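You operate a simulated robot arm through the tools that you are given. There is no shell and no other tool. Be economical: measure what you need, move in short steps, check, and stop when the job is done.

You are at the controls of a simulated two-armed robot. One attempt, no reset.

Task
Pick up the box with green band with one hand, pass it to the other hand and put it on the top of the brown table. Open the kitting drawer, take the white plug and leave it inside, then shut the drawer. Take the yellow bin on the top of the kitting bench and put it away on the top board of the kitting shelf. Take the blue bin on the top of the kitting bench and put it away on the top board of the kitting shelf. Put the white packet on the top of the chute. Put the purple spool on the top of the kitting bench away on the top of the wiring bench. Any order will do. Set down upright: box with green band.

It is judged by the outcome, as a careful person would: the job done as asked, and still so three seconds after it is handed in. It fails if anything else is knocked over, pushed out of place, dropped, spilled or broken.

Robot
Two 7-joint arms with two-finger parallel grippers on one trunk, on a base that drives. Base frame: it is fixed to the floor where the robot stands at the start and does not move with it; the origin is under the middle of the robot, x ahead of it, y to its left, z up; the surface under the hand at the start is at about z = 80. Lengths are in cm, angles in rad, forces in N, time in s.
The left shoulder is at the start at [2, 11.3, 117.2], the right one opposite. With the tool pointing down near the work surface each hand reaches from about 22 to 60 cm from the robot's upright axis, wherever it stands, measured 20 degrees to its own side. Places, roughly: blue bin [150, -75, 75]; box with green band [50, 0, 75]; drawer kit [210, -160, 70]; kitting drawer [210, -170, 70]; purple spool (7x6x6 cm) [220, -120, 80]; top board of the kitting shelf [290, -190, 140]; top of the brown table [110, 330, 80]; top of the chute [40, -240, 60]; top of the wiring bench [-670, -750, 80]; white packet [175, -100, 75]; white plug (2x6x2 cm) [80, -30, 80]; yellow bin [100, -50, 75]. Payload 1.57 kg a hand.
The TCP of each hand is the grasp point between the finger pads, 3 cm short of the fingertips. In the tool frame z runs along the fingers and y along their closing line. Largest opening 8 cm; finger width 1.7, thickness 1.2; the body of the gripper, 4 by 8.2 cm, starts 8 cm behind the TCP.
Orientation is told as [roll, pitch, yaw] about the base's x, y, z axes, in that order, counted from this pose: with the fingers straight down and closing along the base's y, the tool's x points along the base's -x, its y along +y and its z along -z.

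Tools
- The arms move only by the tool arm_command. It takes "left_motion", "right_motion" or both (then of equal length, played together; a hand with none holds still); each is a list of rows, each an object (a shift or turn left out is 0, a gripper value left out holds the last) with "xyz": the shift along the base's x, y, z in units of 50 mm (1.0 is 50 mm), a list of three; "delta_rot": the turn, a rotation vector about the base's x, y, z in units of 8 degrees (1.0 is 8 degrees), a list of three; "claw": the gripper command, from -1 (shut) to 1 (fully open), values between in proportion. In form: [{"xyz": [dx, dy, dz], "delta_rot": [rx, ry, rz], "claw": claw}, ...]. A call has 1 to 8 rows; each row shifts and turns the commanded pose from where the row before left it. A call with a number of a shift or a turn outside -1 to 1 is refused whole. A row lasts 0.2 s, in which the tool goes at most 5 cm and 0.15 rad; a call with a longer step from one row to the next is refused whole, and so is a gripper value outside its range. Where a pose cannot be reached the arm comes as near as it can. A force on the tool above 40 N (or 10 N above the force at the start of the call, whichever is more), or a blocked arm, ends the call early, and 0.2 s more pass. Each finger travels about 4.5 cm/s and halts on what it meets, pressing with about 24 N; the grip force reading is that of the motor and also rises with nothing between the fingers. The clock runs only during rows and for 0.2 s after the last one: add rows that do not move to give the fingers time. It gives the time, the measured TCP pose, the force on the tool (base axes), the opening and the grip force at its end, in the units of the frame above (readings bear some noise), with the torque about the TCP (base axes, N m) and any sound that the robot's microphone picked up, and new pictures: "show" is both (left out), scene, wrist or none (wrist: the cameras of the hands that moved).
- Cameras (640 x 400 px; columns grow to the right, rows downward): "scene" is now at [10.03, -0.84, 127.74]; the picture's right is [-0.23, -0.97, 0.00], its down [-0.66, 0.16, -0.74] and it looks along [0.72, -0.17, -0.67] (base axes); focal length 257 px, centre (320, 200). "left" rides on the left gripper at [7.2, 0.7, -12.2] in its tool frame; the picture's right is [-0.09, 1.00, 0.00], its down [-0.84, -0.08, -0.54] and it looks along [-0.54, -0.05, 0.84] (tool axes); focal length 238 px, centre (320, 200). "right" rides on the right gripper at [7.2, -0.7, -12.2] in its tool frame; the picture's right is [0.09, 1.00, 0.00], its down [-0.84, 0.08, -0.54] and it looks along [-0.54, 0.05, 0.84] (tool axes); focal length 238 px, centre (320, 200). There is no depth. A picture from a camera that has moved, and an enlarged one, comes with that camera's place and axes in the base frame and with its lens. The place of the scene camera against the robot may be out by one fixed shift of up to 2.5 cm in any direction.
- move_column(by): slides the trunk up (or, below 0, down) by that many cm; the arms and the scene camera ride with it, the base frame stays. It gives what a move gives, with no picture.
- roll_base(legs): drives the robot by 1 to 6 legs, each [ahead, left, turn to the left] in cm, cm and rad, along the robot's own axes; the way and the turn of a leg run together, so that a leg with both is an arc; at most 150 cm and 3.142 rad a leg. The arms and the cameras ride along, it lands a little off, and it stops where it bumps. It gives what a move gives, and a new picture of the scene camera.
- pan_tilt(pan, tilt): turns the head with the scene camera to pan (to the left, within 1.396 rad either way) and tilt (down, from -0.506 to 1.204), counted from straight ahead of the robot. It gives what a move gives, and a new picture of the scene camera.
- enlarge(camera, box): a new picture of the part [left, top, right, bottom] of that camera's present view, enlarged. It takes no simulated time.
- finish_job(): hands the job in; it is judged then, once.

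Go step by step. Nothing tells you exact positions but the pictures and the camera data: compare them with the known pose of the tool, close in by small moves and look again before you grip or let go. The budget is 217 turns and 260 pictures, counting those below and the enlarged ones. Unless the task says otherwise, let go and move clear before handing in, and close with one line.

The tools are called after ">>>" as a command line: name --argument value ..., lists and objects as JSON in quotes. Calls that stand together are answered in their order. arm_command: Moves the arms, as the interface text tells. Its arguments: {"type":"object","properties":{"left_motion":{"type":"array"},"right_motion":{"type":"array"},"show":{"type":"string","enum":["both","scene","wrist","none"]}},"required":[]} The other tools are called the same way: move_column (by) slides the trunk up or down; roll_base (legs) drives the base; pan_tilt (pan, tilt) turns the head that bears the scene camera; enlarge (camera, box) takes an enlarged picture of a part of a camera's view; finish_job () hands the job in.

At the start:

```text
t: 0.0
left_ee_pos: [39.95, 3.0, 108.46]
left_tcp_rot: [0.0, 0.0, 0.001]
left_contact_force: [0.1, 0.3, -0.4]
left_wrist_torque: [0.02, -0.02, -0.01]
left_opening: 8.01
left_finger_force: 0.1
right_ee_pos: [43.15, -30.97, 103.07]
right_tcp_rot: [0.002, 0.0, 0.0]
right_contact_force: [0.3, 0.3, 0.8]
right_wrist_torque: [0.01, 0.03, -0.01]
right_opening: 8.0
right_finger_force: 0.1
trunk travel left (down, up): [-22.5, 34.5]
robot x, y, heading: [0.13, -0.34, -0.0]
head pan, tilt: [-0.237, 0.74]
```

scene: 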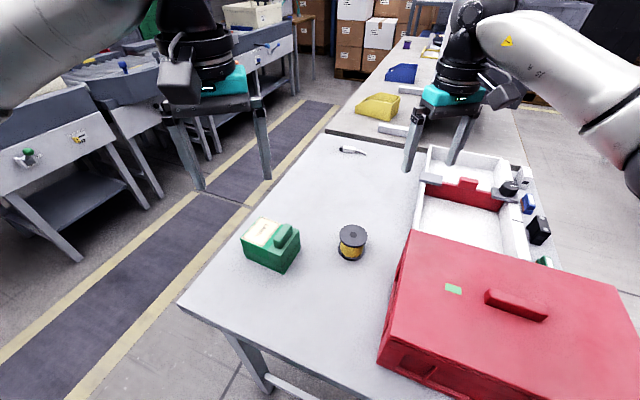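
right: 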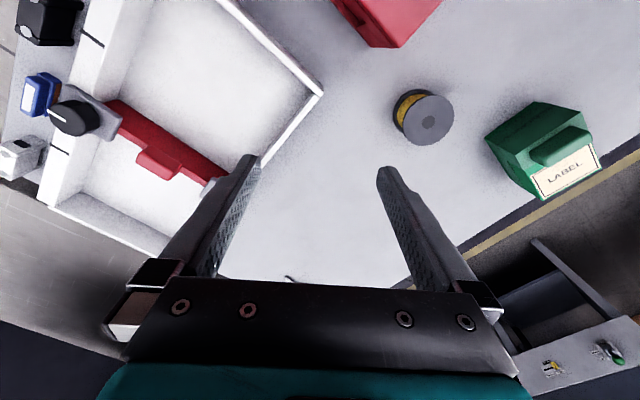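
left: 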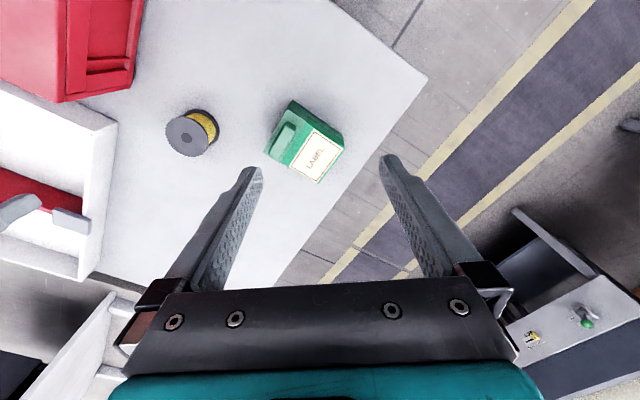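

I see the bench with a green-banded box near (47, 2), a spool, and bins farther on. First I'll look closer.

>>> enlarge --camera "scene" --box '[200, 130, 420, 290]'

>>> enlarge --camera "scene" --box '[300, 0, 560, 160]'

>>> enlarge --camera "left" --box '[220, 70, 400, 200]'

```text
2.50 times, centred on (310, 210) of scene
camera zoom: at [10.03, -0.84, 127.74], right [-0.23, -0.97, 0.0], down [-0.66, 0.16, -0.74], along [0.72, -0.17, -0.67], focal length 642 px, centre (345, 175)
```

zoom: 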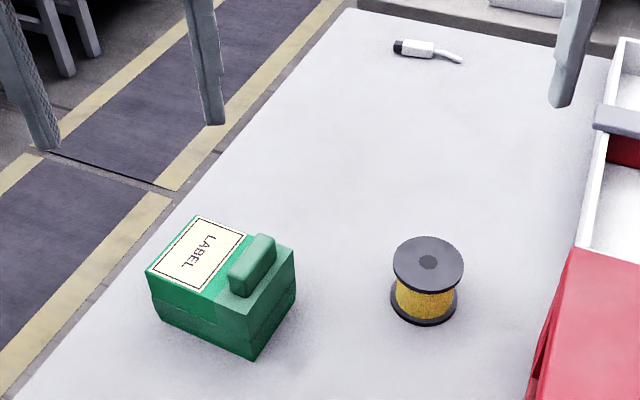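

```text
2.46 times, centred on (430, 80) of scene
camera zoom: at [10.03, -0.84, 127.74], right [-0.23, -0.97, 0.0], down [-0.66, 0.16, -0.74], along [0.72, -0.17, -0.67], focal length 632 px, centre (49, 495)
```

zoom: 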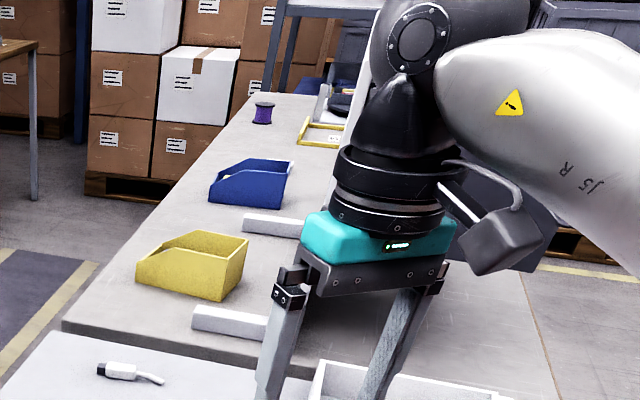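

```text
3.08 times, centred on (310, 135) of left
camera zoom: at [32.86, 3.65, 120.73], right [0.09, 1.0, 0.0], down [0.84, -0.08, 0.54], along [0.54, -0.05, -0.84], focal length 733 px, centre (351, 400)
```

zoom: 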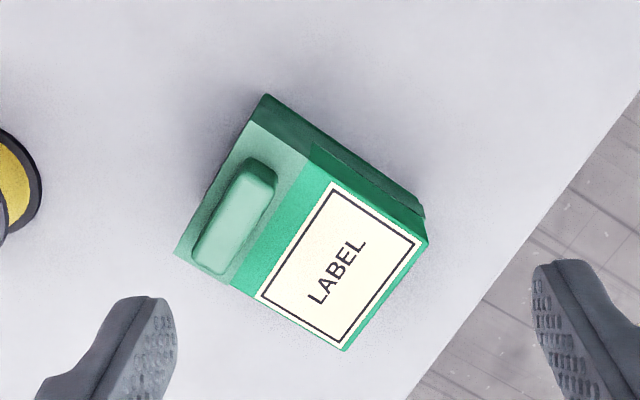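

The green box has a ridge-shaped handle on top, at about (43, -2.5). I'll turn the left hand to line up across the handle, move it above, and look.

>>> arm_command --left_motion '[{"xyz": [0.13, -0.22, -0.3], "delta_rot": [0, 0, -0.97], "claw": 1}, {"xyz": [0.13, -0.22, -0.3], "delta_rot": [0, 0, -0.97]}, {"xyz": [0.13, -0.22, -0.3], "delta_rot": [0, 0, -0.97]}, {"xyz": [0.13, -0.22, -0.3], "delta_rot": [0, 0, -0.97]}, {"xyz": [0.13, -0.22, -0.3], "delta_rot": [0, 0, -0.97]}, {"xyz": [0, 0, 0]}]' --show "both"

```text
t: 1.4
left_ee_pos: [43.36, -2.44, 100.91]
left_tcp_rot: [-0.001, 0.0, -0.678]
left_contact_force: [0.5, -1.3, 0.0]
left_wrist_torque: [0.02, 0.05, 0.0]
left_opening: 7.98
left_finger_force: 0.1
right_ee_pos: [43.16, -31.03, 103.23]
right_tcp_rot: [0.001, 0.001, 0.001]
right_contact_force: [-0.9, 0.7, -0.1]
right_wrist_torque: [0.0, 0.0, 0.0]
right_opening: 7.99
right_finger_force: 0.1
trunk travel left (down, up): [-22.5, 34.5]
robot x, y, heading: [0.25, 0.15, -0.001]
head pan, tilt: [-0.237, 0.74]
camera scene: at [10.03, -0.84, 127.74], right [-0.23, -0.97, 0.0], down [-0.66, 0.16, -0.74], along [0.72, -0.17, -0.67], focal length 257 px, centre (320, 200)
camera left: at [38.15, 2.49, 113.23], right [0.7, 0.72, 0.0], down [0.6, -0.58, 0.54], along [0.39, -0.38, -0.84], focal length 238 px, centre (320, 200)
```

scene: 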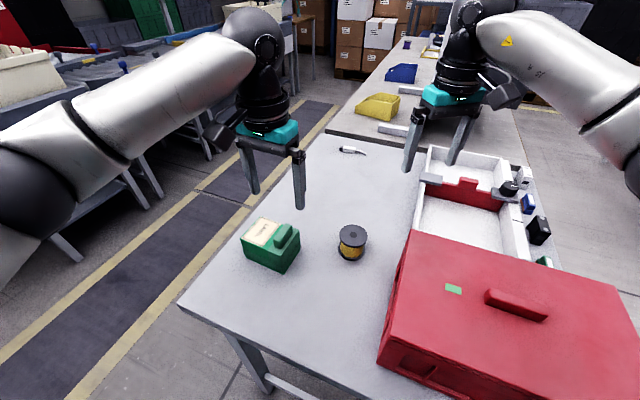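
left: 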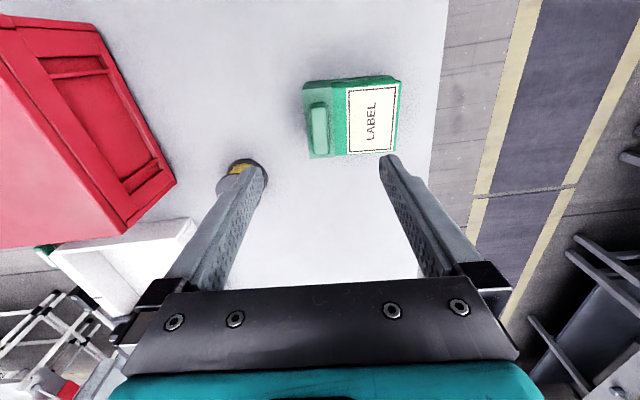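

The handle lies under the hand as reckoned. I'll go down partway and check.

>>> arm_command --left_motion '[{"xyz": [0, 0, -0.6]}, {"xyz": [0, 0, -0.5]}, {"xyz": [0, 0, 0]}]' --show "wrist"

>>> enlarge --camera "left" --box '[220, 60, 440, 200]'

>>> enlarge --camera "scene" --box '[190, 160, 350, 280]'

```text
t: 2.2
left_ee_pos: [43.14, -2.58, 95.39]
left_tcp_rot: [0.0, 0.0, -0.674]
left_contact_force: [0.6, -0.1, -0.6]
left_wrist_torque: [0.02, 0.01, 0.02]
left_opening: 7.99
left_finger_force: 0.0
right_ee_pos: [43.16, -30.95, 103.09]
right_tcp_rot: [0.0, 0.0, 0.0]
right_contact_force: [1.2, 0.5, -0.3]
right_wrist_torque: [0.01, 0.01, 0.01]
right_opening: 8.0
right_finger_force: 0.1
trunk travel left (down, up): [-22.5, 34.5]
robot x, y, heading: [-0.24, -0.07, 0.001]
head pan, tilt: [-0.237, 0.74]
camera left: at [37.98, 2.51, 107.65], right [0.69, 0.72, 0.0], down [0.6, -0.58, 0.54], along [0.39, -0.38, -0.84], focal length 238 px, centre (320, 200)
```

left: 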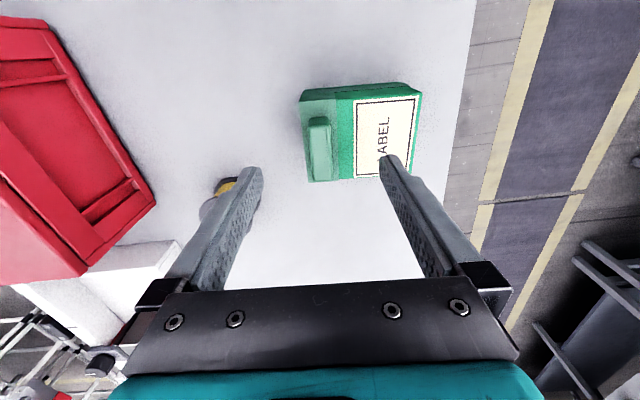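

```text
2.86 times, centred on (330, 130) of left
camera zoom: at [37.98, 2.51, 107.65], right [0.69, 0.72, 0.0], down [0.6, -0.58, 0.54], along [0.39, -0.38, -0.84], focal length 681 px, centre (291, 400)
```

zoom: 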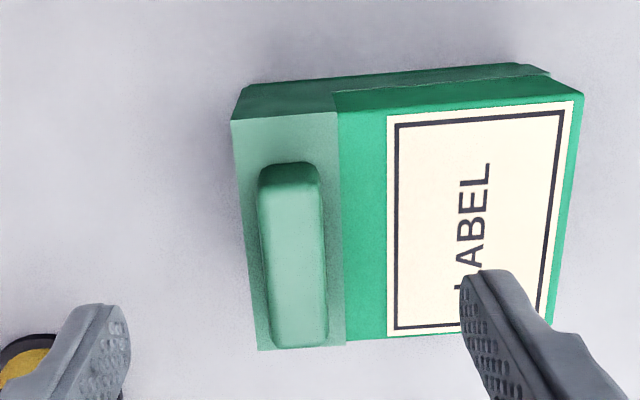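

```text
3.33 times, centred on (270, 220) of scene
camera zoom: at [10.03, -0.84, 127.74], right [-0.23, -0.97, 0.0], down [-0.66, 0.16, -0.74], along [0.72, -0.17, -0.67], focal length 856 px, centre (487, 133)
```

zoom: 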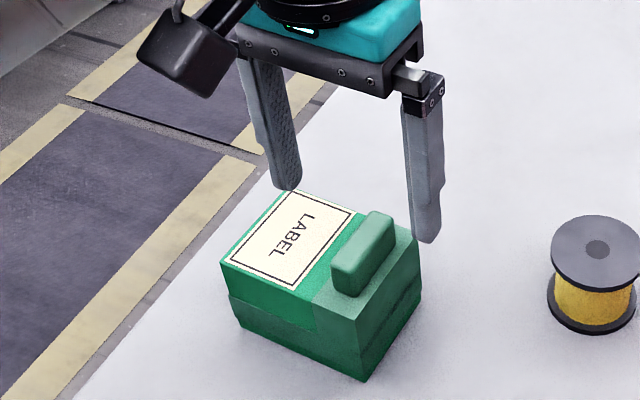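

The handle is centred between the fingers. I'll descend so the tips sit just above the box lid.

>>> arm_command --left_motion '[{"xyz": [0.03, -0.02, -0.5]}, {"xyz": [0, 0, -0.4]}, {"xyz": [0, 0, 0]}]' --show "both"

>>> enlarge --camera "scene" --box '[200, 160, 340, 280]'

```text
t: 3.0
left_ee_pos: [43.28, -2.73, 90.9]
left_tcp_rot: [-0.001, 0.001, -0.674]
left_contact_force: [-0.2, -0.4, 0.2]
left_wrist_torque: [-0.01, -0.01, 0.0]
left_opening: 7.99
left_finger_force: 0.0
right_ee_pos: [43.04, -31.04, 103.26]
right_tcp_rot: [-0.002, 0.0, 0.0]
right_contact_force: [-0.2, 0.1, 0.6]
right_wrist_torque: [0.02, 0.03, 0.0]
right_opening: 8.03
right_finger_force: 0.1
trunk travel left (down, up): [-22.5, 34.5]
robot x, y, heading: [-0.24, -0.18, -0.004]
head pan, tilt: [-0.237, 0.74]
camera scene: at [10.03, -0.84, 127.74], right [-0.23, -0.97, 0.0], down [-0.66, 0.16, -0.74], along [0.72, -0.17, -0.67], focal length 257 px, centre (320, 200)
camera left: at [38.09, 2.29, 103.18], right [0.69, 0.72, 0.0], down [0.6, -0.58, 0.54], along [0.39, -0.38, -0.84], focal length 238 px, centre (320, 200)
```

scene: 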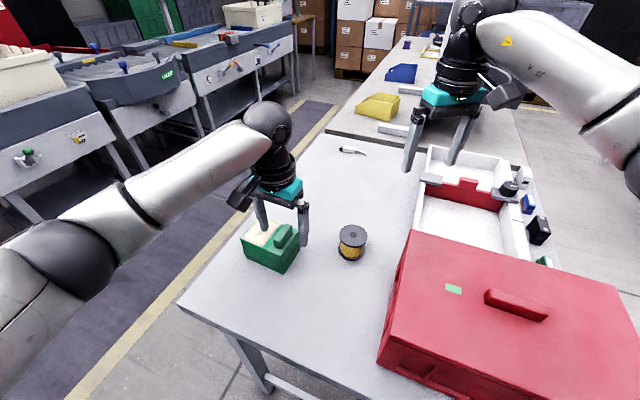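
left: 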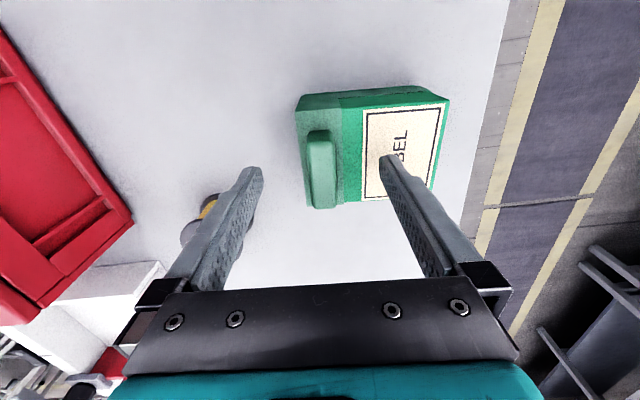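

```text
3.33 times, centred on (270, 220) of scene
camera zoom: at [10.03, -0.84, 127.74], right [-0.23, -0.97, 0.0], down [-0.66, 0.16, -0.74], along [0.72, -0.17, -0.67], focal length 856 px, centre (487, 133)
```

zoom: 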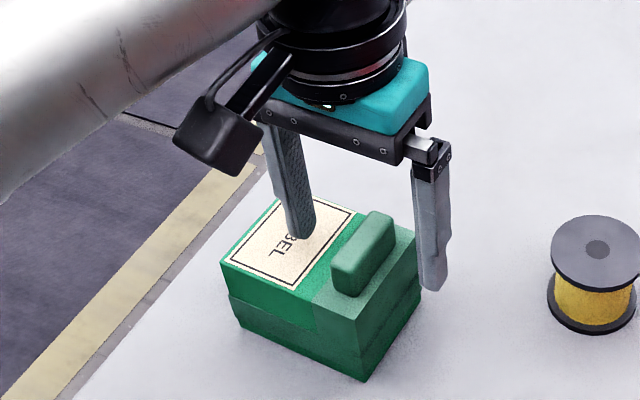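

>>> arm_command --left_motion '[{"xyz": [0, 0, -0.08]}, {"claw": -1}, {"claw": -1}, {"claw": -1}, {"claw": -1}, {"claw": -1}, {"claw": -1}]' --show "wrist"

>>> enlarge --camera "scene" --box '[200, 160, 340, 280]'

```text
t: 4.6
left_ee_pos: [43.33, -2.73, 90.47]
left_tcp_rot: [0.0, 0.001, -0.675]
left_contact_force: [0.9, 1.1, 0.2]
left_wrist_torque: [0.05, -0.01, -0.1]
left_opening: 1.76
left_finger_force: 23.9
right_ee_pos: [43.15, -31.03, 103.22]
right_tcp_rot: [-0.001, 0.001, 0.001]
right_contact_force: [-0.5, 0.4, 0.4]
right_wrist_torque: [-0.03, -0.01, 0.02]
right_opening: 8.01
right_finger_force: 0.0
trunk travel left (down, up): [-22.5, 34.5]
robot x, y, heading: [0.04, 0.18, 0.001]
head pan, tilt: [-0.237, 0.74]
camera left: at [38.15, 2.33, 102.77], right [0.69, 0.72, 0.0], down [0.6, -0.58, 0.54], along [0.39, -0.38, -0.84], focal length 238 px, centre (320, 200)
```

left: 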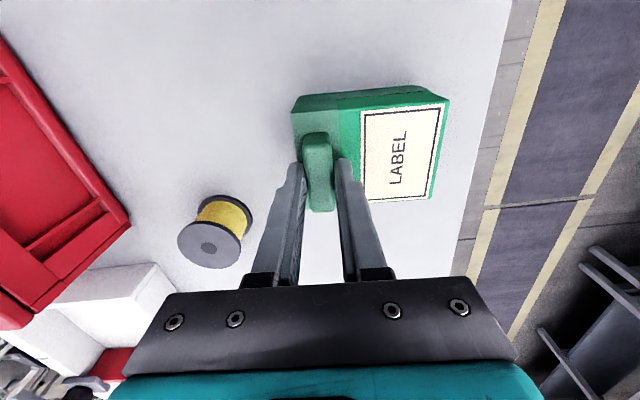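

```text
3.33 times, centred on (270, 220) of scene
camera zoom: at [10.03, -0.84, 127.74], right [-0.23, -0.97, 0.0], down [-0.66, 0.16, -0.74], along [0.72, -0.17, -0.67], focal length 856 px, centre (487, 133)
```

zoom: 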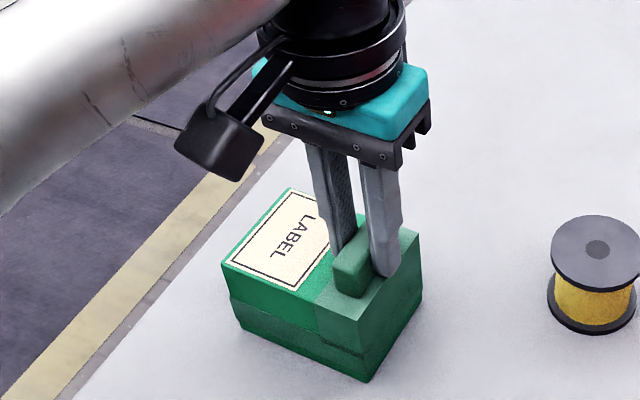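

Gripped at 1.76 cm. Lift and check that the whole box comes along.

>>> arm_command --left_motion '[{"xyz": [0, 0, 0.4]}, {"xyz": [0, 0, 0.8]}, {"xyz": [0, 0, 1]}, {"xyz": [0, 0, 1]}, {"xyz": [0, 0, 0]}]' --show "both"

>>> enlarge --camera "left" --box '[220, 60, 480, 240]'

```text
t: 5.8
left_ee_pos: [43.6, -2.61, 106.65]
left_tcp_rot: [0.002, 0.0, -0.675]
left_contact_force: [0.3, -1.0, -2.3]
left_wrist_torque: [-0.07, 0.04, 0.03]
left_opening: 1.78
left_finger_force: 24.0
right_ee_pos: [43.06, -31.12, 103.15]
right_tcp_rot: [0.0, -0.001, 0.001]
right_contact_force: [-0.5, -0.5, -1.2]
right_wrist_torque: [0.01, 0.02, 0.0]
right_opening: 7.97
right_finger_force: 0.1
trunk travel left (down, up): [-22.5, 34.5]
robot x, y, heading: [0.06, -0.14, -0.006]
head pan, tilt: [-0.237, 0.74]
camera scene: at [10.06, -0.84, 127.73], right [-0.23, -0.97, 0.0], down [-0.66, 0.16, -0.74], along [0.72, -0.17, -0.67], focal length 257 px, centre (320, 200)
camera left: at [38.51, 2.46, 118.91], right [0.69, 0.72, 0.0], down [0.61, -0.58, 0.54], along [0.39, -0.38, -0.84], focal length 238 px, centre (320, 200)
```

scene: 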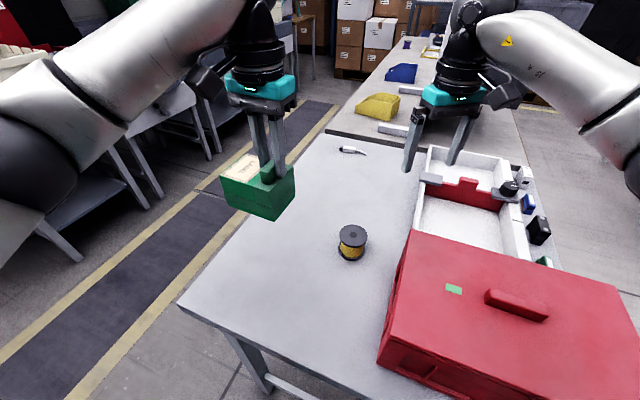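
left: 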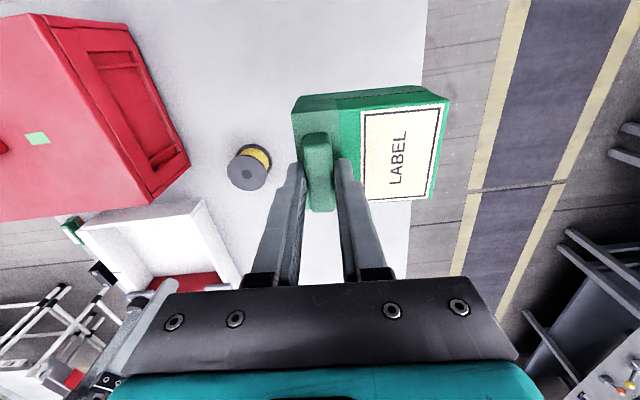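

```text
2.22 times, centred on (350, 150) of left
camera zoom: at [38.51, 2.46, 118.91], right [0.69, 0.72, 0.0], down [0.61, -0.58, 0.54], along [0.39, -0.38, -0.84], focal length 530 px, centre (253, 311)
```

zoom: 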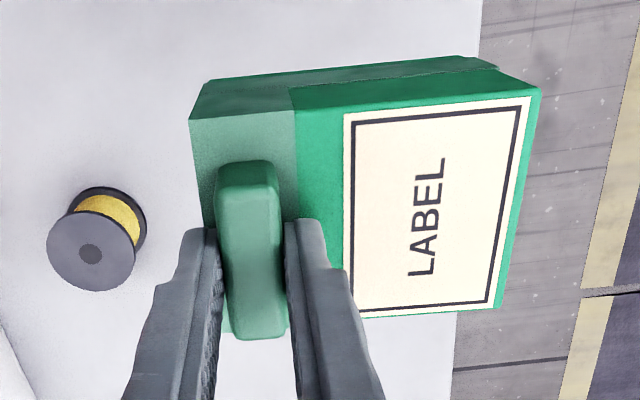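

The box is held whole and is light. I'll carry it to the brown table and hand it over there, so first I look to the left to find that table.

>>> pan_tilt --pan 1.25 --tilt 0.35

>>> pan_tilt --pan 0.5 --tilt 0.3

>>> pan_tilt --pan -1.1 --tilt 0.35

```text
t: 7.4
left_ee_pos: [43.6, -2.49, 106.51]
left_tcp_rot: [-0.001, -0.001, -0.674]
left_contact_force: [0.6, 0.4, -2.7]
left_wrist_torque: [-0.06, 0.08, -0.02]
left_opening: 1.77
left_finger_force: 24.2
right_ee_pos: [43.15, -31.0, 103.2]
right_tcp_rot: [0.0, 0.002, -0.001]
right_contact_force: [-0.1, -0.7, -0.7]
right_wrist_torque: [0.0, 0.01, 0.0]
right_opening: 8.0
right_finger_force: 0.1
trunk travel left (down, up): [-22.5, 34.5]
robot x, y, heading: [-0.17, 0.02, 0.002]
head pan, tilt: [1.25, 0.351]
camera scene: at [4.89, 9.94, 131.21], right [0.95, -0.32, 0.0], down [-0.11, -0.33, -0.94], along [0.3, 0.89, -0.34], focal length 257 px, centre (320, 200)
```

scene: 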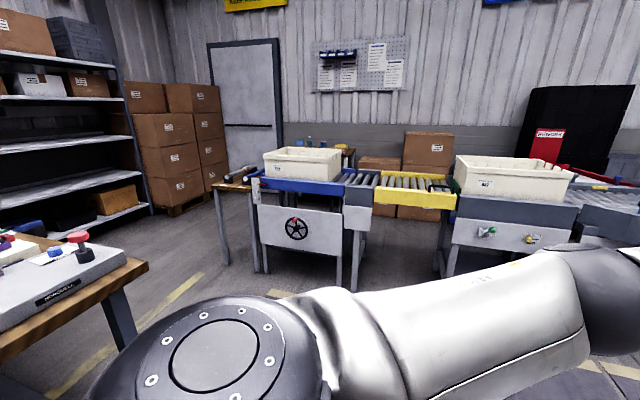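

```text
t: 8.5
left_ee_pos: [43.61, -2.61, 106.6]
left_tcp_rot: [-0.001, -0.001, -0.675]
left_contact_force: [0.0, 0.7, -2.2]
left_wrist_torque: [-0.04, 0.07, -0.03]
left_opening: 1.77
left_finger_force: 23.4
right_ee_pos: [43.03, -31.09, 103.12]
right_tcp_rot: [0.0, -0.001, 0.002]
right_contact_force: [-0.9, 0.0, 0.0]
right_wrist_torque: [-0.01, -0.01, -0.01]
right_opening: 8.03
right_finger_force: 0.0
trunk travel left (down, up): [-22.5, 34.5]
robot x, y, heading: [-0.04, -0.13, 0.002]
head pan, tilt: [0.499, 0.3]
camera scene: at [10.14, 5.59, 131.69], right [0.48, -0.88, 0.0], down [-0.26, -0.14, -0.96], along [0.84, 0.46, -0.3], focal length 257 px, centre (320, 200)
```

scene: 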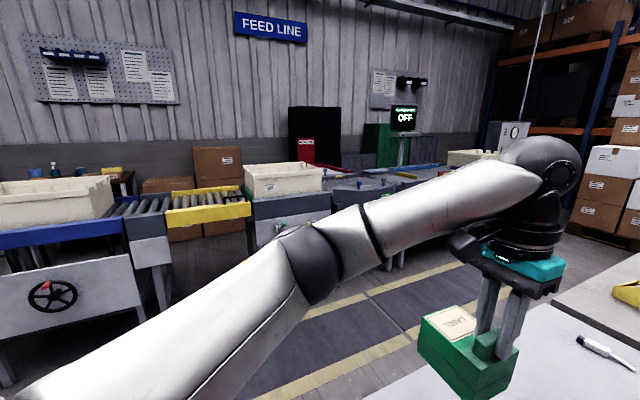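

```text
t: 10.2
left_ee_pos: [43.61, -2.57, 106.6]
left_tcp_rot: [0.001, 0.001, -0.675]
left_contact_force: [1.1, 0.1, -3.4]
left_wrist_torque: [-0.05, 0.06, 0.02]
left_opening: 1.76
left_finger_force: 24.1
right_ee_pos: [43.09, -30.99, 103.11]
right_tcp_rot: [0.0, -0.001, -0.001]
right_contact_force: [-0.5, 0.6, -0.9]
right_wrist_torque: [0.0, 0.01, 0.02]
right_opening: 8.01
right_finger_force: 0.1
trunk travel left (down, up): [-22.5, 34.5]
robot x, y, heading: [0.1, -0.3, 0.002]
head pan, tilt: [-1.1, 0.351]
camera scene: at [6.18, -7.18, 131.22], right [-0.89, -0.45, 0.0], down [-0.16, 0.31, -0.94], along [0.43, -0.84, -0.34], focal length 257 px, centre (320, 200)
```

scene: 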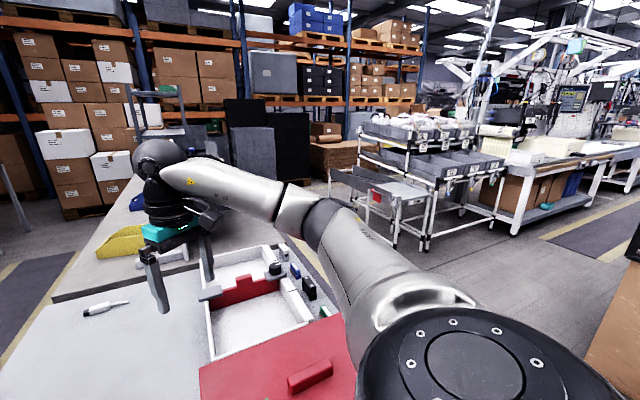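

>>> pan_tilt --pan 1.3 --tilt 0.3

>>> enlarge --camera "scene" --box '[220, 100, 480, 260]'

```text
t: 12.4
left_ee_pos: [43.6, -2.62, 106.58]
left_tcp_rot: [0.001, 0.001, -0.678]
left_contact_force: [0.8, -0.3, -2.9]
left_wrist_torque: [-0.04, 0.02, 0.04]
left_opening: 1.79
left_finger_force: 23.6
right_ee_pos: [43.26, -31.01, 103.15]
right_tcp_rot: [0.0, -0.001, 0.001]
right_contact_force: [-0.5, 0.3, -0.4]
right_wrist_torque: [0.01, 0.0, 0.02]
right_opening: 7.99
right_finger_force: 0.0
trunk travel left (down, up): [-22.5, 34.5]
robot x, y, heading: [0.03, -0.03, 0.001]
head pan, tilt: [1.3, 0.3]
camera scene: at [4.45, 10.11, 131.69], right [0.96, -0.27, 0.0], down [-0.08, -0.28, -0.96], along [0.26, 0.92, -0.3], focal length 257 px, centre (320, 200)
```

scene: 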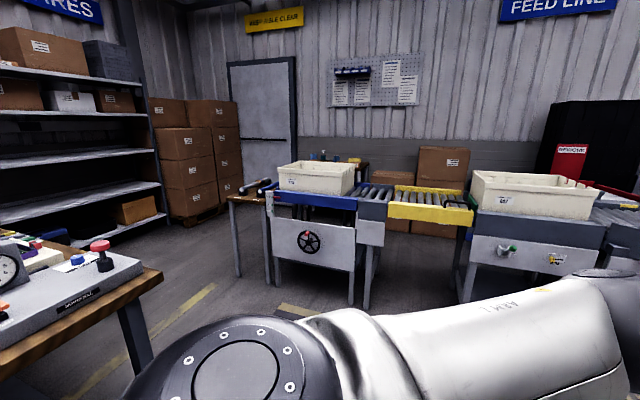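

```text
2.46 times, centred on (350, 180) of scene
camera zoom: at [4.45, 10.11, 131.69], right [0.96, -0.27, 0.0], down [-0.08, -0.28, -0.96], along [0.26, 0.92, -0.3], focal length 632 px, centre (246, 249)
```

zoom: 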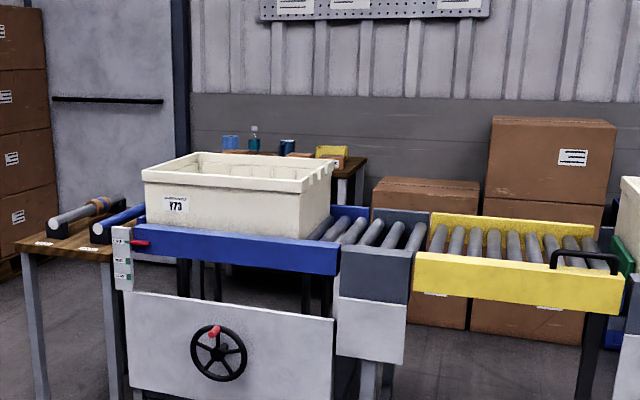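

The brown table with bottles stands behind the conveyor near (110, 330), and everything is skewed about -37° from my frame. I'll raise the trunk, draw in the arms, and set off round the conveyor's left end.

>>> arm_command --left_motion '[{"xyz": [-0.45, 0.4, 0.2], "delta_rot": [0, 0, 0.97]}, {"xyz": [-0.45, 0.4, 0.2], "delta_rot": [0, 0, 0.97]}, {"xyz": [-0.45, 0.4, 0.2], "delta_rot": [0, 0, 0.97]}, {"xyz": [-0.45, 0.4, 0.2], "delta_rot": [0, 0, 0.97]}, {"xyz": [-0.45, 0.4, 0.2], "delta_rot": [0, 0, 0.95]}]' --right_motion '[{"xyz": [-0.45, 0.1, 0.3]}, {"xyz": [-0.45, 0.1, 0.3]}, {"xyz": [-0.45, 0.1, 0.3]}, {"xyz": [-0.45, 0.1, 0.3]}, {"xyz": [-0.45, 0.1, 0.3]}]' --show "none"

>>> move_column --by 15

>>> pan_tilt --pan 0.0 --tilt 0.45

>>> roll_base --legs '[[-15, 0, 0], [0, 0, 0.93]]'

```text
t: 13.6
left_ee_pos: [32.14, 7.34, 111.26]
left_tcp_rot: [0.001, 0.0, -0.001]
left_contact_force: [0.0, -0.1, -2.3]
left_wrist_torque: [-0.1, 0.04, -0.02]
left_opening: 1.75
left_finger_force: 23.9
right_ee_pos: [31.88, -28.43, 110.73]
right_tcp_rot: [0.001, 0.001, 0.001]
right_contact_force: [-0.6, -0.2, -0.1]
right_wrist_torque: [-0.06, 0.0, 0.0]
right_opening: 8.0
right_finger_force: 0.2
trunk travel left (down, up): [-22.5, 34.5]
robot x, y, heading: [0.44, -0.26, -0.001]
head pan, tilt: [1.3, 0.3]
```

```text
t: 15.3
left_ee_pos: [32.27, 7.43, 126.22]
left_tcp_rot: [-0.001, 0.0, -0.002]
left_contact_force: [0.2, -0.3, -1.8]
left_wrist_torque: [-0.07, 0.02, 0.04]
left_opening: 1.78
left_finger_force: 24.6
right_ee_pos: [31.89, -28.43, 125.6]
right_tcp_rot: [0.0, -0.001, 0.001]
right_contact_force: [0.5, 0.3, 0.3]
right_wrist_torque: [-0.01, -0.01, 0.0]
right_opening: 7.95
right_finger_force: 0.0
trunk travel left (down, up): [-37.5, 19.5]
robot x, y, heading: [0.13, -0.32, 0.001]
head pan, tilt: [1.3, 0.3]
```

```text
t: 16.8
left_ee_pos: [32.19, 7.47, 126.28]
left_tcp_rot: [0.002, 0.002, -0.003]
left_contact_force: [-0.6, -0.9, -1.6]
left_wrist_torque: [-0.08, -0.01, 0.01]
left_opening: 1.77
left_finger_force: 24.1
right_ee_pos: [31.93, -28.56, 125.58]
right_tcp_rot: [0.0, 0.002, 0.002]
right_contact_force: [0.4, -0.8, -0.3]
right_wrist_torque: [0.0, 0.0, 0.04]
right_opening: 8.02
right_finger_force: 0.1
trunk travel left (down, up): [-37.5, 19.5]
robot x, y, heading: [-0.03, 0.14, 0.001]
head pan, tilt: [0.0, 0.45]
camera scene: at [11.13, 1.12, 145.3], right [0.0, -1.0, 0.0], down [-0.44, 0.0, -0.9], along [0.9, 0.0, -0.44], focal length 257 px, centre (320, 200)
```

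scene: 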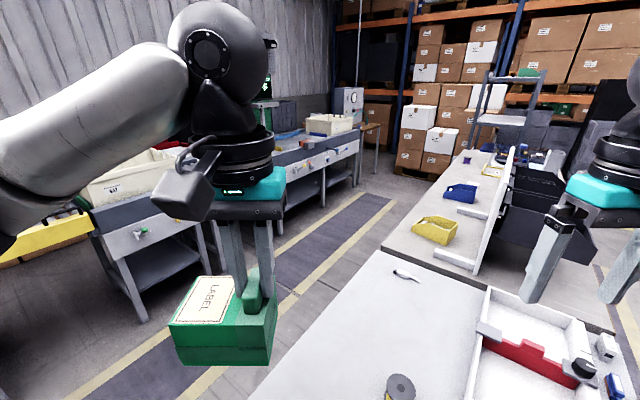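

```text
t: 20.6
left_ee_pos: [-1.97, 30.39, 126.31]
left_tcp_rot: [0.0, -0.002, 0.941]
left_contact_force: [0.1, -0.3, -2.9]
left_wrist_torque: [-0.04, -0.09, 0.02]
left_opening: 1.78
left_finger_force: 23.5
right_ee_pos: [26.9, 9.03, 125.58]
right_tcp_rot: [-0.001, 0.0, 0.941]
right_contact_force: [-0.5, -0.1, -0.3]
right_wrist_torque: [0.01, 0.0, -0.02]
right_opening: 8.01
right_finger_force: 0.1
trunk travel left (down, up): [-37.5, 19.5]
robot x, y, heading: [-14.89, -0.05, 0.941]
head pan, tilt: [0.0, 0.45]
camera scene: at [-8.03, 9.38, 145.29], right [0.81, -0.59, 0.0], down [-0.26, -0.35, -0.9], along [0.53, 0.73, -0.44], focal length 257 px, centre (320, 200)
```

scene: 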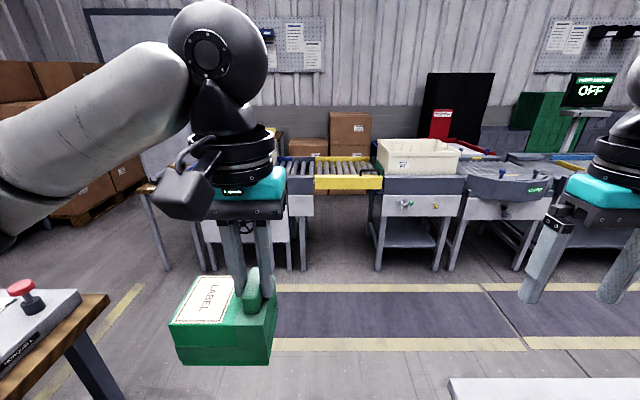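

Now I face the conveyor squarely. I'll drive ahead into the aisle between the near table and the conveyor, turn left and look.

>>> roll_base --legs '[[112, 0, 0], [0, 0, 1.57]]'

```text
t: 30.2
left_ee_pos: [23.07, 105.5, 126.2]
left_tcp_rot: [-0.002, 0.0, 2.478]
left_contact_force: [-0.3, -0.4, -2.3]
left_wrist_torque: [0.09, -0.04, -0.04]
left_opening: 1.74
left_finger_force: 24.2
right_ee_pos: [45.28, 133.59, 125.69]
right_tcp_rot: [-0.001, 0.001, 2.478]
right_contact_force: [0.1, -0.3, -0.4]
right_wrist_torque: [0.01, 0.02, -0.01]
right_opening: 7.99
right_finger_force: 0.1
trunk travel left (down, up): [-37.5, 19.5]
robot x, y, heading: [53.13, 91.39, 2.475]
head pan, tilt: [0.0, 0.45]
camera scene: at [45.83, 98.91, 145.29], right [0.62, 0.79, 0.0], down [0.34, -0.27, -0.9], along [-0.71, 0.55, -0.44], focal length 257 px, centre (320, 200)
```

scene: 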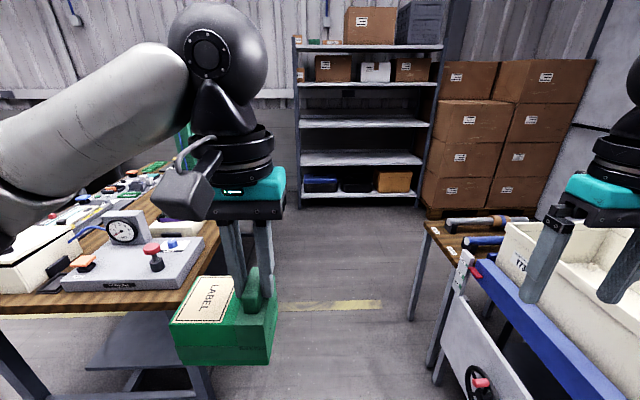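

The aisle is about 100 cm wide, enough. Drive along it past the side table, then turn right and look at the back table.

>>> roll_base --legs '[[30, -6, 0.03], [145, 0, 0], [0, 0, -1.57]]'

```text
t: 43.1
left_ee_pos: [-75.72, 231.93, 126.42]
left_tcp_rot: [-0.001, 0.001, 0.934]
left_contact_force: [-0.3, 0.5, -3.1]
left_wrist_torque: [-0.04, -0.05, -0.01]
left_opening: 1.77
left_finger_force: 24.3
right_ee_pos: [-47.11, 210.43, 125.56]
right_tcp_rot: [0.0, 0.0, 0.935]
right_contact_force: [0.7, -0.2, -0.3]
right_wrist_torque: [0.0, -0.01, 0.01]
right_opening: 8.01
right_finger_force: 0.0
trunk travel left (down, up): [-37.5, 19.5]
robot x, y, heading: [-89.18, 201.06, 0.939]
head pan, tilt: [0.0, 0.45]
camera scene: at [-81.97, 210.94, 145.29], right [0.8, -0.59, 0.0], down [-0.26, -0.35, -0.9], along [0.53, 0.72, -0.44], focal length 257 px, centre (320, 200)
```

scene: 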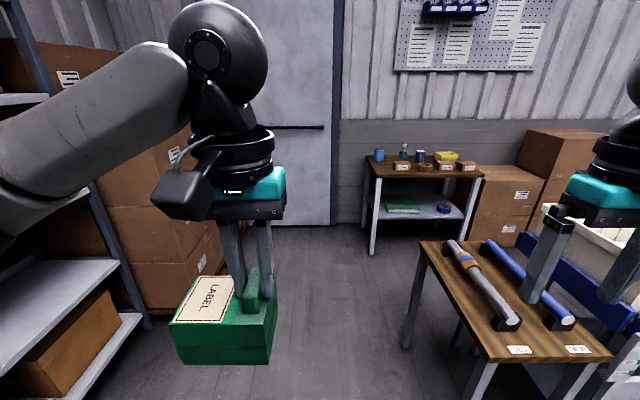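

The back table shows a free patch at its front left corner. I'll drive up to its left front and turn to face it.

>>> roll_base --legs '[[145, 3, 0], [0, 0, -0.85]]'

>>> pan_tilt --pan 0.0 --tilt 0.8

```text
t: 52.5
left_ee_pos: [26.49, 331.33, 126.26]
left_tcp_rot: [0.0, 0.001, 0.09]
left_contact_force: [-0.5, -0.1, -2.3]
left_wrist_torque: [-0.09, 0.0, 0.04]
left_opening: 1.74
left_finger_force: 24.0
right_ee_pos: [29.42, 295.49, 125.66]
right_tcp_rot: [0.0, 0.0, 0.092]
right_contact_force: [0.0, -0.5, -0.4]
right_wrist_torque: [-0.02, 0.01, 0.02]
right_opening: 7.99
right_finger_force: 0.0
trunk travel left (down, up): [-37.5, 19.5]
robot x, y, heading: [-4.86, 320.92, 0.093]
head pan, tilt: [0.0, 0.45]
camera scene: at [6.12, 322.93, 145.3], right [0.09, -1.0, 0.0], down [-0.43, -0.04, -0.9], along [0.9, 0.08, -0.44], focal length 257 px, centre (320, 200)
```

scene: 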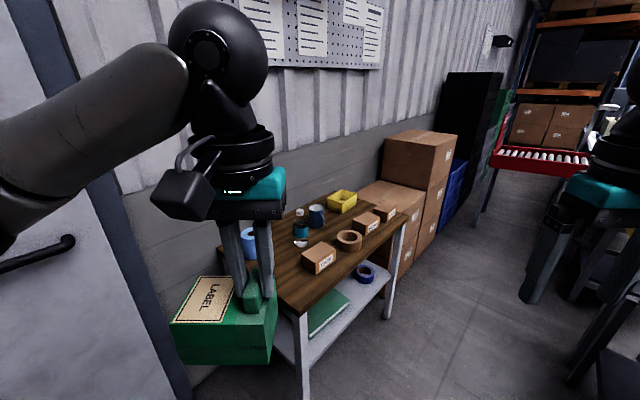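

```text
t: 53.4
left_ee_pos: [26.53, 331.32, 126.3]
left_tcp_rot: [-0.001, 0.001, 0.091]
left_contact_force: [0.9, 0.2, -3.1]
left_wrist_torque: [-0.09, 0.01, -0.04]
left_opening: 1.75
left_finger_force: 23.5
right_ee_pos: [29.5, 295.4, 125.7]
right_tcp_rot: [0.001, 0.0, 0.093]
right_contact_force: [-0.3, 0.2, -0.7]
right_wrist_torque: [0.0, -0.01, 0.0]
right_opening: 8.01
right_finger_force: 0.0
trunk travel left (down, up): [-37.5, 19.5]
robot x, y, heading: [-4.89, 320.7, 0.091]
head pan, tilt: [0.0, 0.799]
camera scene: at [5.0, 322.84, 142.26], right [0.09, -1.0, 0.0], down [-0.71, -0.07, -0.7], along [0.69, 0.06, -0.72], focal length 257 px, centre (320, 200)
```

scene: 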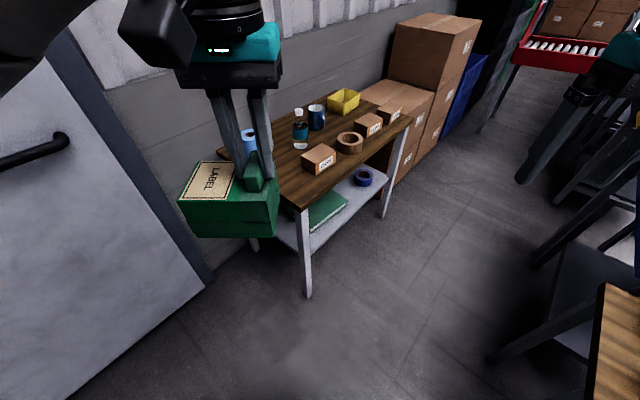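

The table's front-left corner is about 71 cm ahead; a free strip 13 cm wide runs along its left edge. I'll move to the table's left end and face along it.

>>> roll_base --legs '[[44, 32, 0], [0, 0, -0.73]]'

```text
t: 58.5
left_ee_pos: [66.37, 343.34, 126.21]
left_tcp_rot: [-0.001, 0.0, -0.641]
left_contact_force: [0.2, 0.0, -1.7]
left_wrist_torque: [-0.06, 0.04, 0.01]
left_opening: 1.75
left_finger_force: 24.6
right_ee_pos: [44.75, 314.62, 125.6]
right_tcp_rot: [-0.001, 0.0, -0.639]
right_contact_force: [0.0, 0.6, -0.7]
right_wrist_torque: [0.0, 0.02, 0.0]
right_opening: 8.02
right_finger_force: 0.0
trunk travel left (down, up): [-37.5, 19.5]
robot x, y, heading: [36.06, 356.87, -0.633]
head pan, tilt: [0.0, 0.799]
camera scene: at [44.26, 352.38, 142.25], right [-0.6, -0.8, 0.0], down [-0.57, 0.43, -0.7], along [0.56, -0.42, -0.72], focal length 257 px, centre (320, 200)
```

scene: 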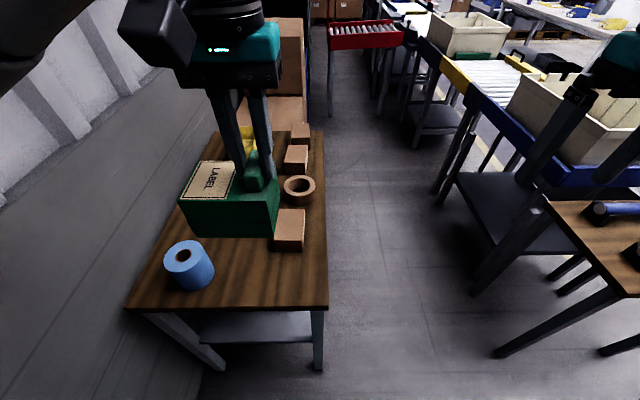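

Good view of the table end: free patch about 42 cm ahead, 13 cm left of me, between the blue roll and the first carton. Now I'll turn the right hand to a tilted pose for taking the handle by its ends.

>>> arm_command --right_motion '[{"delta_rot": [0.0803, -0.525, 0.806], "claw": 1}, {"delta_rot": [0.0803, -0.525, 0.806]}, {"delta_rot": [0.0803, -0.525, 0.806]}, {"delta_rot": [0.0803, -0.525, 0.806]}, {"delta_rot": [0.0803, -0.525, 0.806]}, {"delta_rot": [0.0803, -0.525, 0.806]}, {"delta_rot": [0.0803, -0.525, 0.806]}, {"delta_rot": [0.0803, -0.525, 0.806]}]' --show "none"

>>> arm_command --right_motion '[{"delta_rot": [0.0803, -0.525, 0.806]}, {"delta_rot": [0.0803, -0.525, 0.806]}, {"delta_rot": [0.0803, -0.525, 0.806]}, {"delta_rot": [0.0803, -0.525, 0.806]}, {"delta_rot": [0.0803, -0.525, 0.806]}, {"xyz": [0, 0, 0]}]' --show "both"

```text
t: 60.3
left_ee_pos: [66.5, 343.39, 126.42]
left_tcp_rot: [0.001, -0.001, -0.642]
left_contact_force: [-0.4, -0.5, -2.8]
left_wrist_torque: [-0.03, 0.07, 0.0]
left_opening: 1.77
left_finger_force: 24.0
right_ee_pos: [46.33, 321.62, 127.88]
right_tcp_rot: [0.206, -0.537, 0.227]
right_contact_force: [0.1, 0.4, 0.4]
right_wrist_torque: [0.0, -0.02, 0.02]
right_opening: 7.99
right_finger_force: 0.0
right hand out of reach, approached as far as the arm can: row 6, 7, 8
trunk travel left (down, up): [-37.5, 19.5]
robot x, y, heading: [36.1, 356.73, -0.645]
head pan, tilt: [0.0, 0.799]
```

```text
t: 61.7
left_ee_pos: [66.34, 343.32, 126.25]
left_tcp_rot: [0.001, 0.0, -0.643]
left_contact_force: [-0.2, 0.0, -2.0]
left_wrist_torque: [-0.04, 0.05, 0.01]
left_opening: 1.78
left_finger_force: 23.8
right_ee_pos: [45.74, 333.13, 132.92]
right_tcp_rot: [0.007, -0.873, 0.93]
right_contact_force: [0.3, 0.3, -0.8]
right_wrist_torque: [0.01, 0.01, 0.02]
right_opening: 8.05
right_finger_force: 0.1
right hand out of reach, approached as far as the arm can: row 1, 2, 3, 4, 5
trunk travel left (down, up): [-37.5, 19.5]
robot x, y, heading: [36.08, 356.86, -0.644]
head pan, tilt: [0.0, 0.799]
camera scene: at [44.24, 352.37, 142.25], right [-0.6, -0.8, 0.0], down [-0.57, 0.43, -0.7], along [0.56, -0.42, -0.72], focal length 257 px, centre (320, 200)
camera right: at [38.02, 321.33, 135.13], right [-0.84, 0.54, -0.07], down [0.01, 0.14, 0.99], along [0.55, 0.83, -0.13], focal length 238 px, centre (320, 200)
```

scene: 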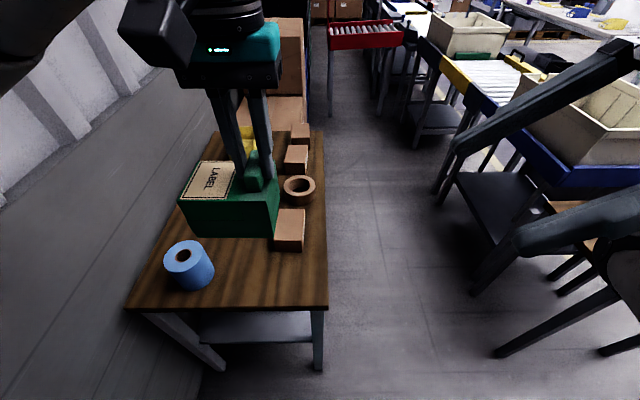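
right: 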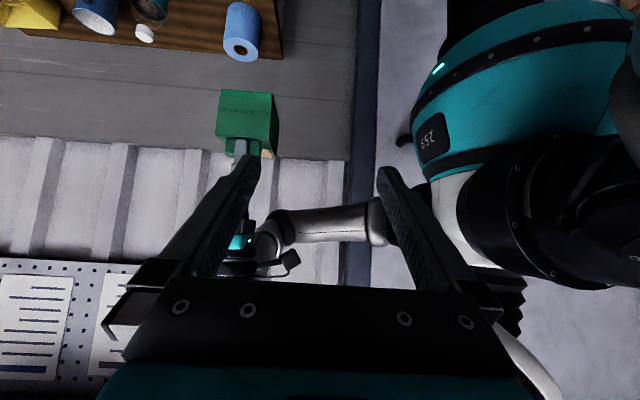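

The orientation was reached, but the place was too near the shoulder. I'll move the right hand further out.

>>> arm_command --right_motion '[{"xyz": [0.7, 0.1, 0]}, {"xyz": [0.7, 0.1, 0]}, {"xyz": [0.7, 0.1, 0]}, {"xyz": [0.7, 0.1, 0]}, {"xyz": [0, 0, 0]}, {"xyz": [0, 0, 0]}]' --show "scene"

```text
t: 63.1
left_ee_pos: [66.45, 343.38, 126.25]
left_tcp_rot: [0.001, -0.001, -0.642]
left_contact_force: [0.0, 0.5, -2.8]
left_wrist_torque: [-0.07, 0.05, 0.04]
left_opening: 1.76
left_finger_force: 23.4
right_ee_pos: [57.62, 338.53, 134.44]
right_tcp_rot: [0.008, -0.872, 0.93]
right_contact_force: [0.2, 0.1, 0.3]
right_wrist_torque: [-0.02, 0.0, -0.01]
right_opening: 7.98
right_finger_force: 0.0
right hand out of reach, approached as far as the arm can: row 1, 2, 3, 4
trunk travel left (down, up): [-37.5, 19.5]
robot x, y, heading: [35.81, 356.64, -0.643]
head pan, tilt: [0.0, 0.799]
camera scene: at [44.29, 352.41, 142.25], right [-0.6, -0.8, 0.0], down [-0.57, 0.43, -0.7], along [0.56, -0.42, -0.72], focal length 257 px, centre (320, 200)
```

scene: 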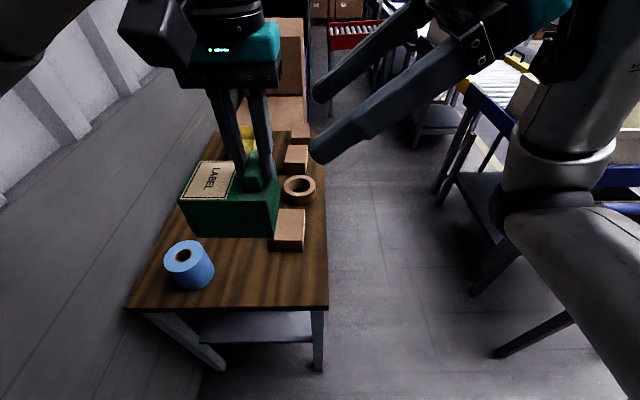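

>>> arm_command --right_motion '[{"xyz": [0.295, -0.75, -0.15]}, {"xyz": [0.295, -0.75, -0.15]}, {"xyz": [0.295, -0.75, -0.15]}, {"xyz": [0.295, -0.75, -0.15]}, {"xyz": [0, 0, 0]}, {"xyz": [0, 0, 0]}]' --show "both"

```text
t: 64.5
left_ee_pos: [66.34, 343.3, 126.35]
left_tcp_rot: [0.001, 0.0, -0.642]
left_contact_force: [0.0, 0.1, -1.6]
left_wrist_torque: [-0.04, 0.05, -0.01]
left_opening: 1.79
left_finger_force: 24.2
right_ee_pos: [56.11, 336.76, 135.73]
right_tcp_rot: [0.009, -0.874, 0.927]
right_contact_force: [-0.5, -0.2, -0.7]
right_wrist_torque: [-0.03, -0.03, 0.01]
right_opening: 8.0
right_finger_force: 0.0
right hand out of reach, approached as far as the arm can: row 1, 2, 3, 4
trunk travel left (down, up): [-37.5, 19.5]
robot x, y, heading: [36.18, 356.42, -0.64]
head pan, tilt: [0.0, 0.799]
camera scene: at [44.27, 352.39, 142.25], right [-0.6, -0.8, 0.0], down [-0.57, 0.43, -0.7], along [0.56, -0.42, -0.72], focal length 257 px, centre (320, 200)
camera right: at [48.44, 325.02, 137.94], right [-0.84, 0.55, -0.07], down [0.02, 0.14, 0.99], along [0.55, 0.83, -0.13], focal length 238 px, centre (320, 200)
```

scene: 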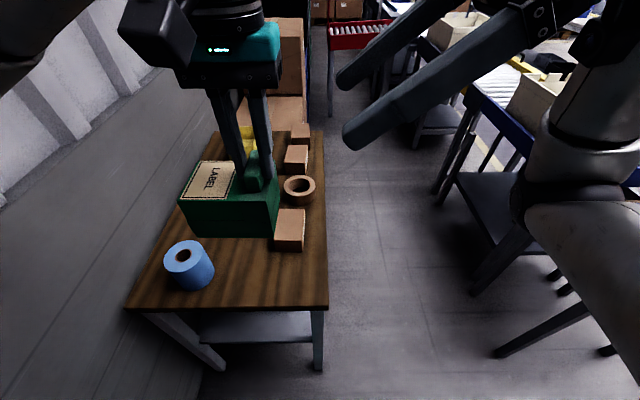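
right: 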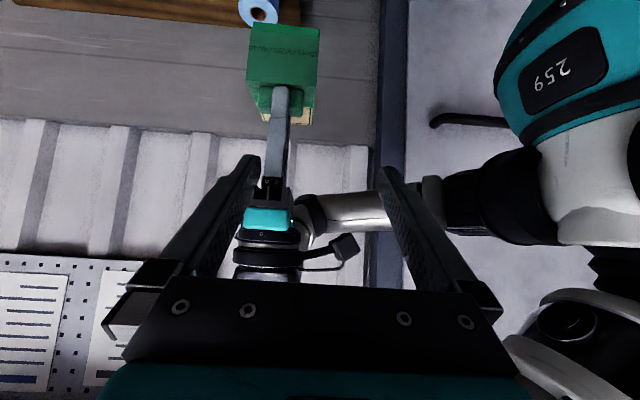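

That direction is awkward for the right arm. I'll use a symmetric pose instead: each hand yawed 45° inward, so I turn the right hand back by 45°.

>>> arm_command --right_motion '[{"xyz": [-0.147, -0.307, -0.233], "delta_rot": [0, 0, -0.936]}, {"xyz": [-0.147, -0.307, -0.233], "delta_rot": [0, 0, -0.936]}, {"xyz": [-0.147, -0.307, -0.233], "delta_rot": [0, 0, -0.936]}, {"xyz": [-0.147, -0.307, -0.233], "delta_rot": [0, 0, -0.936]}, {"xyz": [-0.147, -0.307, -0.233], "delta_rot": [0, 0, -0.936]}, {"xyz": [-0.147, -0.307, -0.233], "delta_rot": [0, 0, -0.936]}, {"xyz": [0, 0, 0]}]' --show "scene"

```text
t: 66.1
left_ee_pos: [66.37, 343.47, 126.21]
left_tcp_rot: [0.0, 0.001, -0.643]
left_contact_force: [0.7, 0.1, -2.7]
left_wrist_torque: [-0.09, 0.05, 0.0]
left_opening: 1.77
left_finger_force: 24.4
right_ee_pos: [52.73, 326.03, 129.39]
right_tcp_rot: [0.008, -0.871, 0.143]
right_contact_force: [0.8, -0.2, 0.7]
right_wrist_torque: [-0.02, -0.03, 0.0]
right_opening: 7.99
right_finger_force: 0.1
right hand out of reach, approached as far as the arm can: row 5, 6
trunk travel left (down, up): [-37.5, 19.5]
robot x, y, heading: [36.06, 356.91, -0.638]
head pan, tilt: [0.0, 0.799]
camera scene: at [44.29, 352.4, 142.25], right [-0.6, -0.8, 0.0], down [-0.57, 0.43, -0.7], along [0.56, -0.42, -0.72], focal length 257 px, centre (320, 200)
```

scene: 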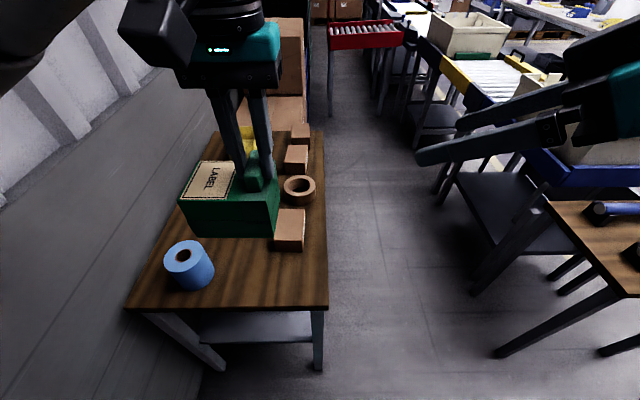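

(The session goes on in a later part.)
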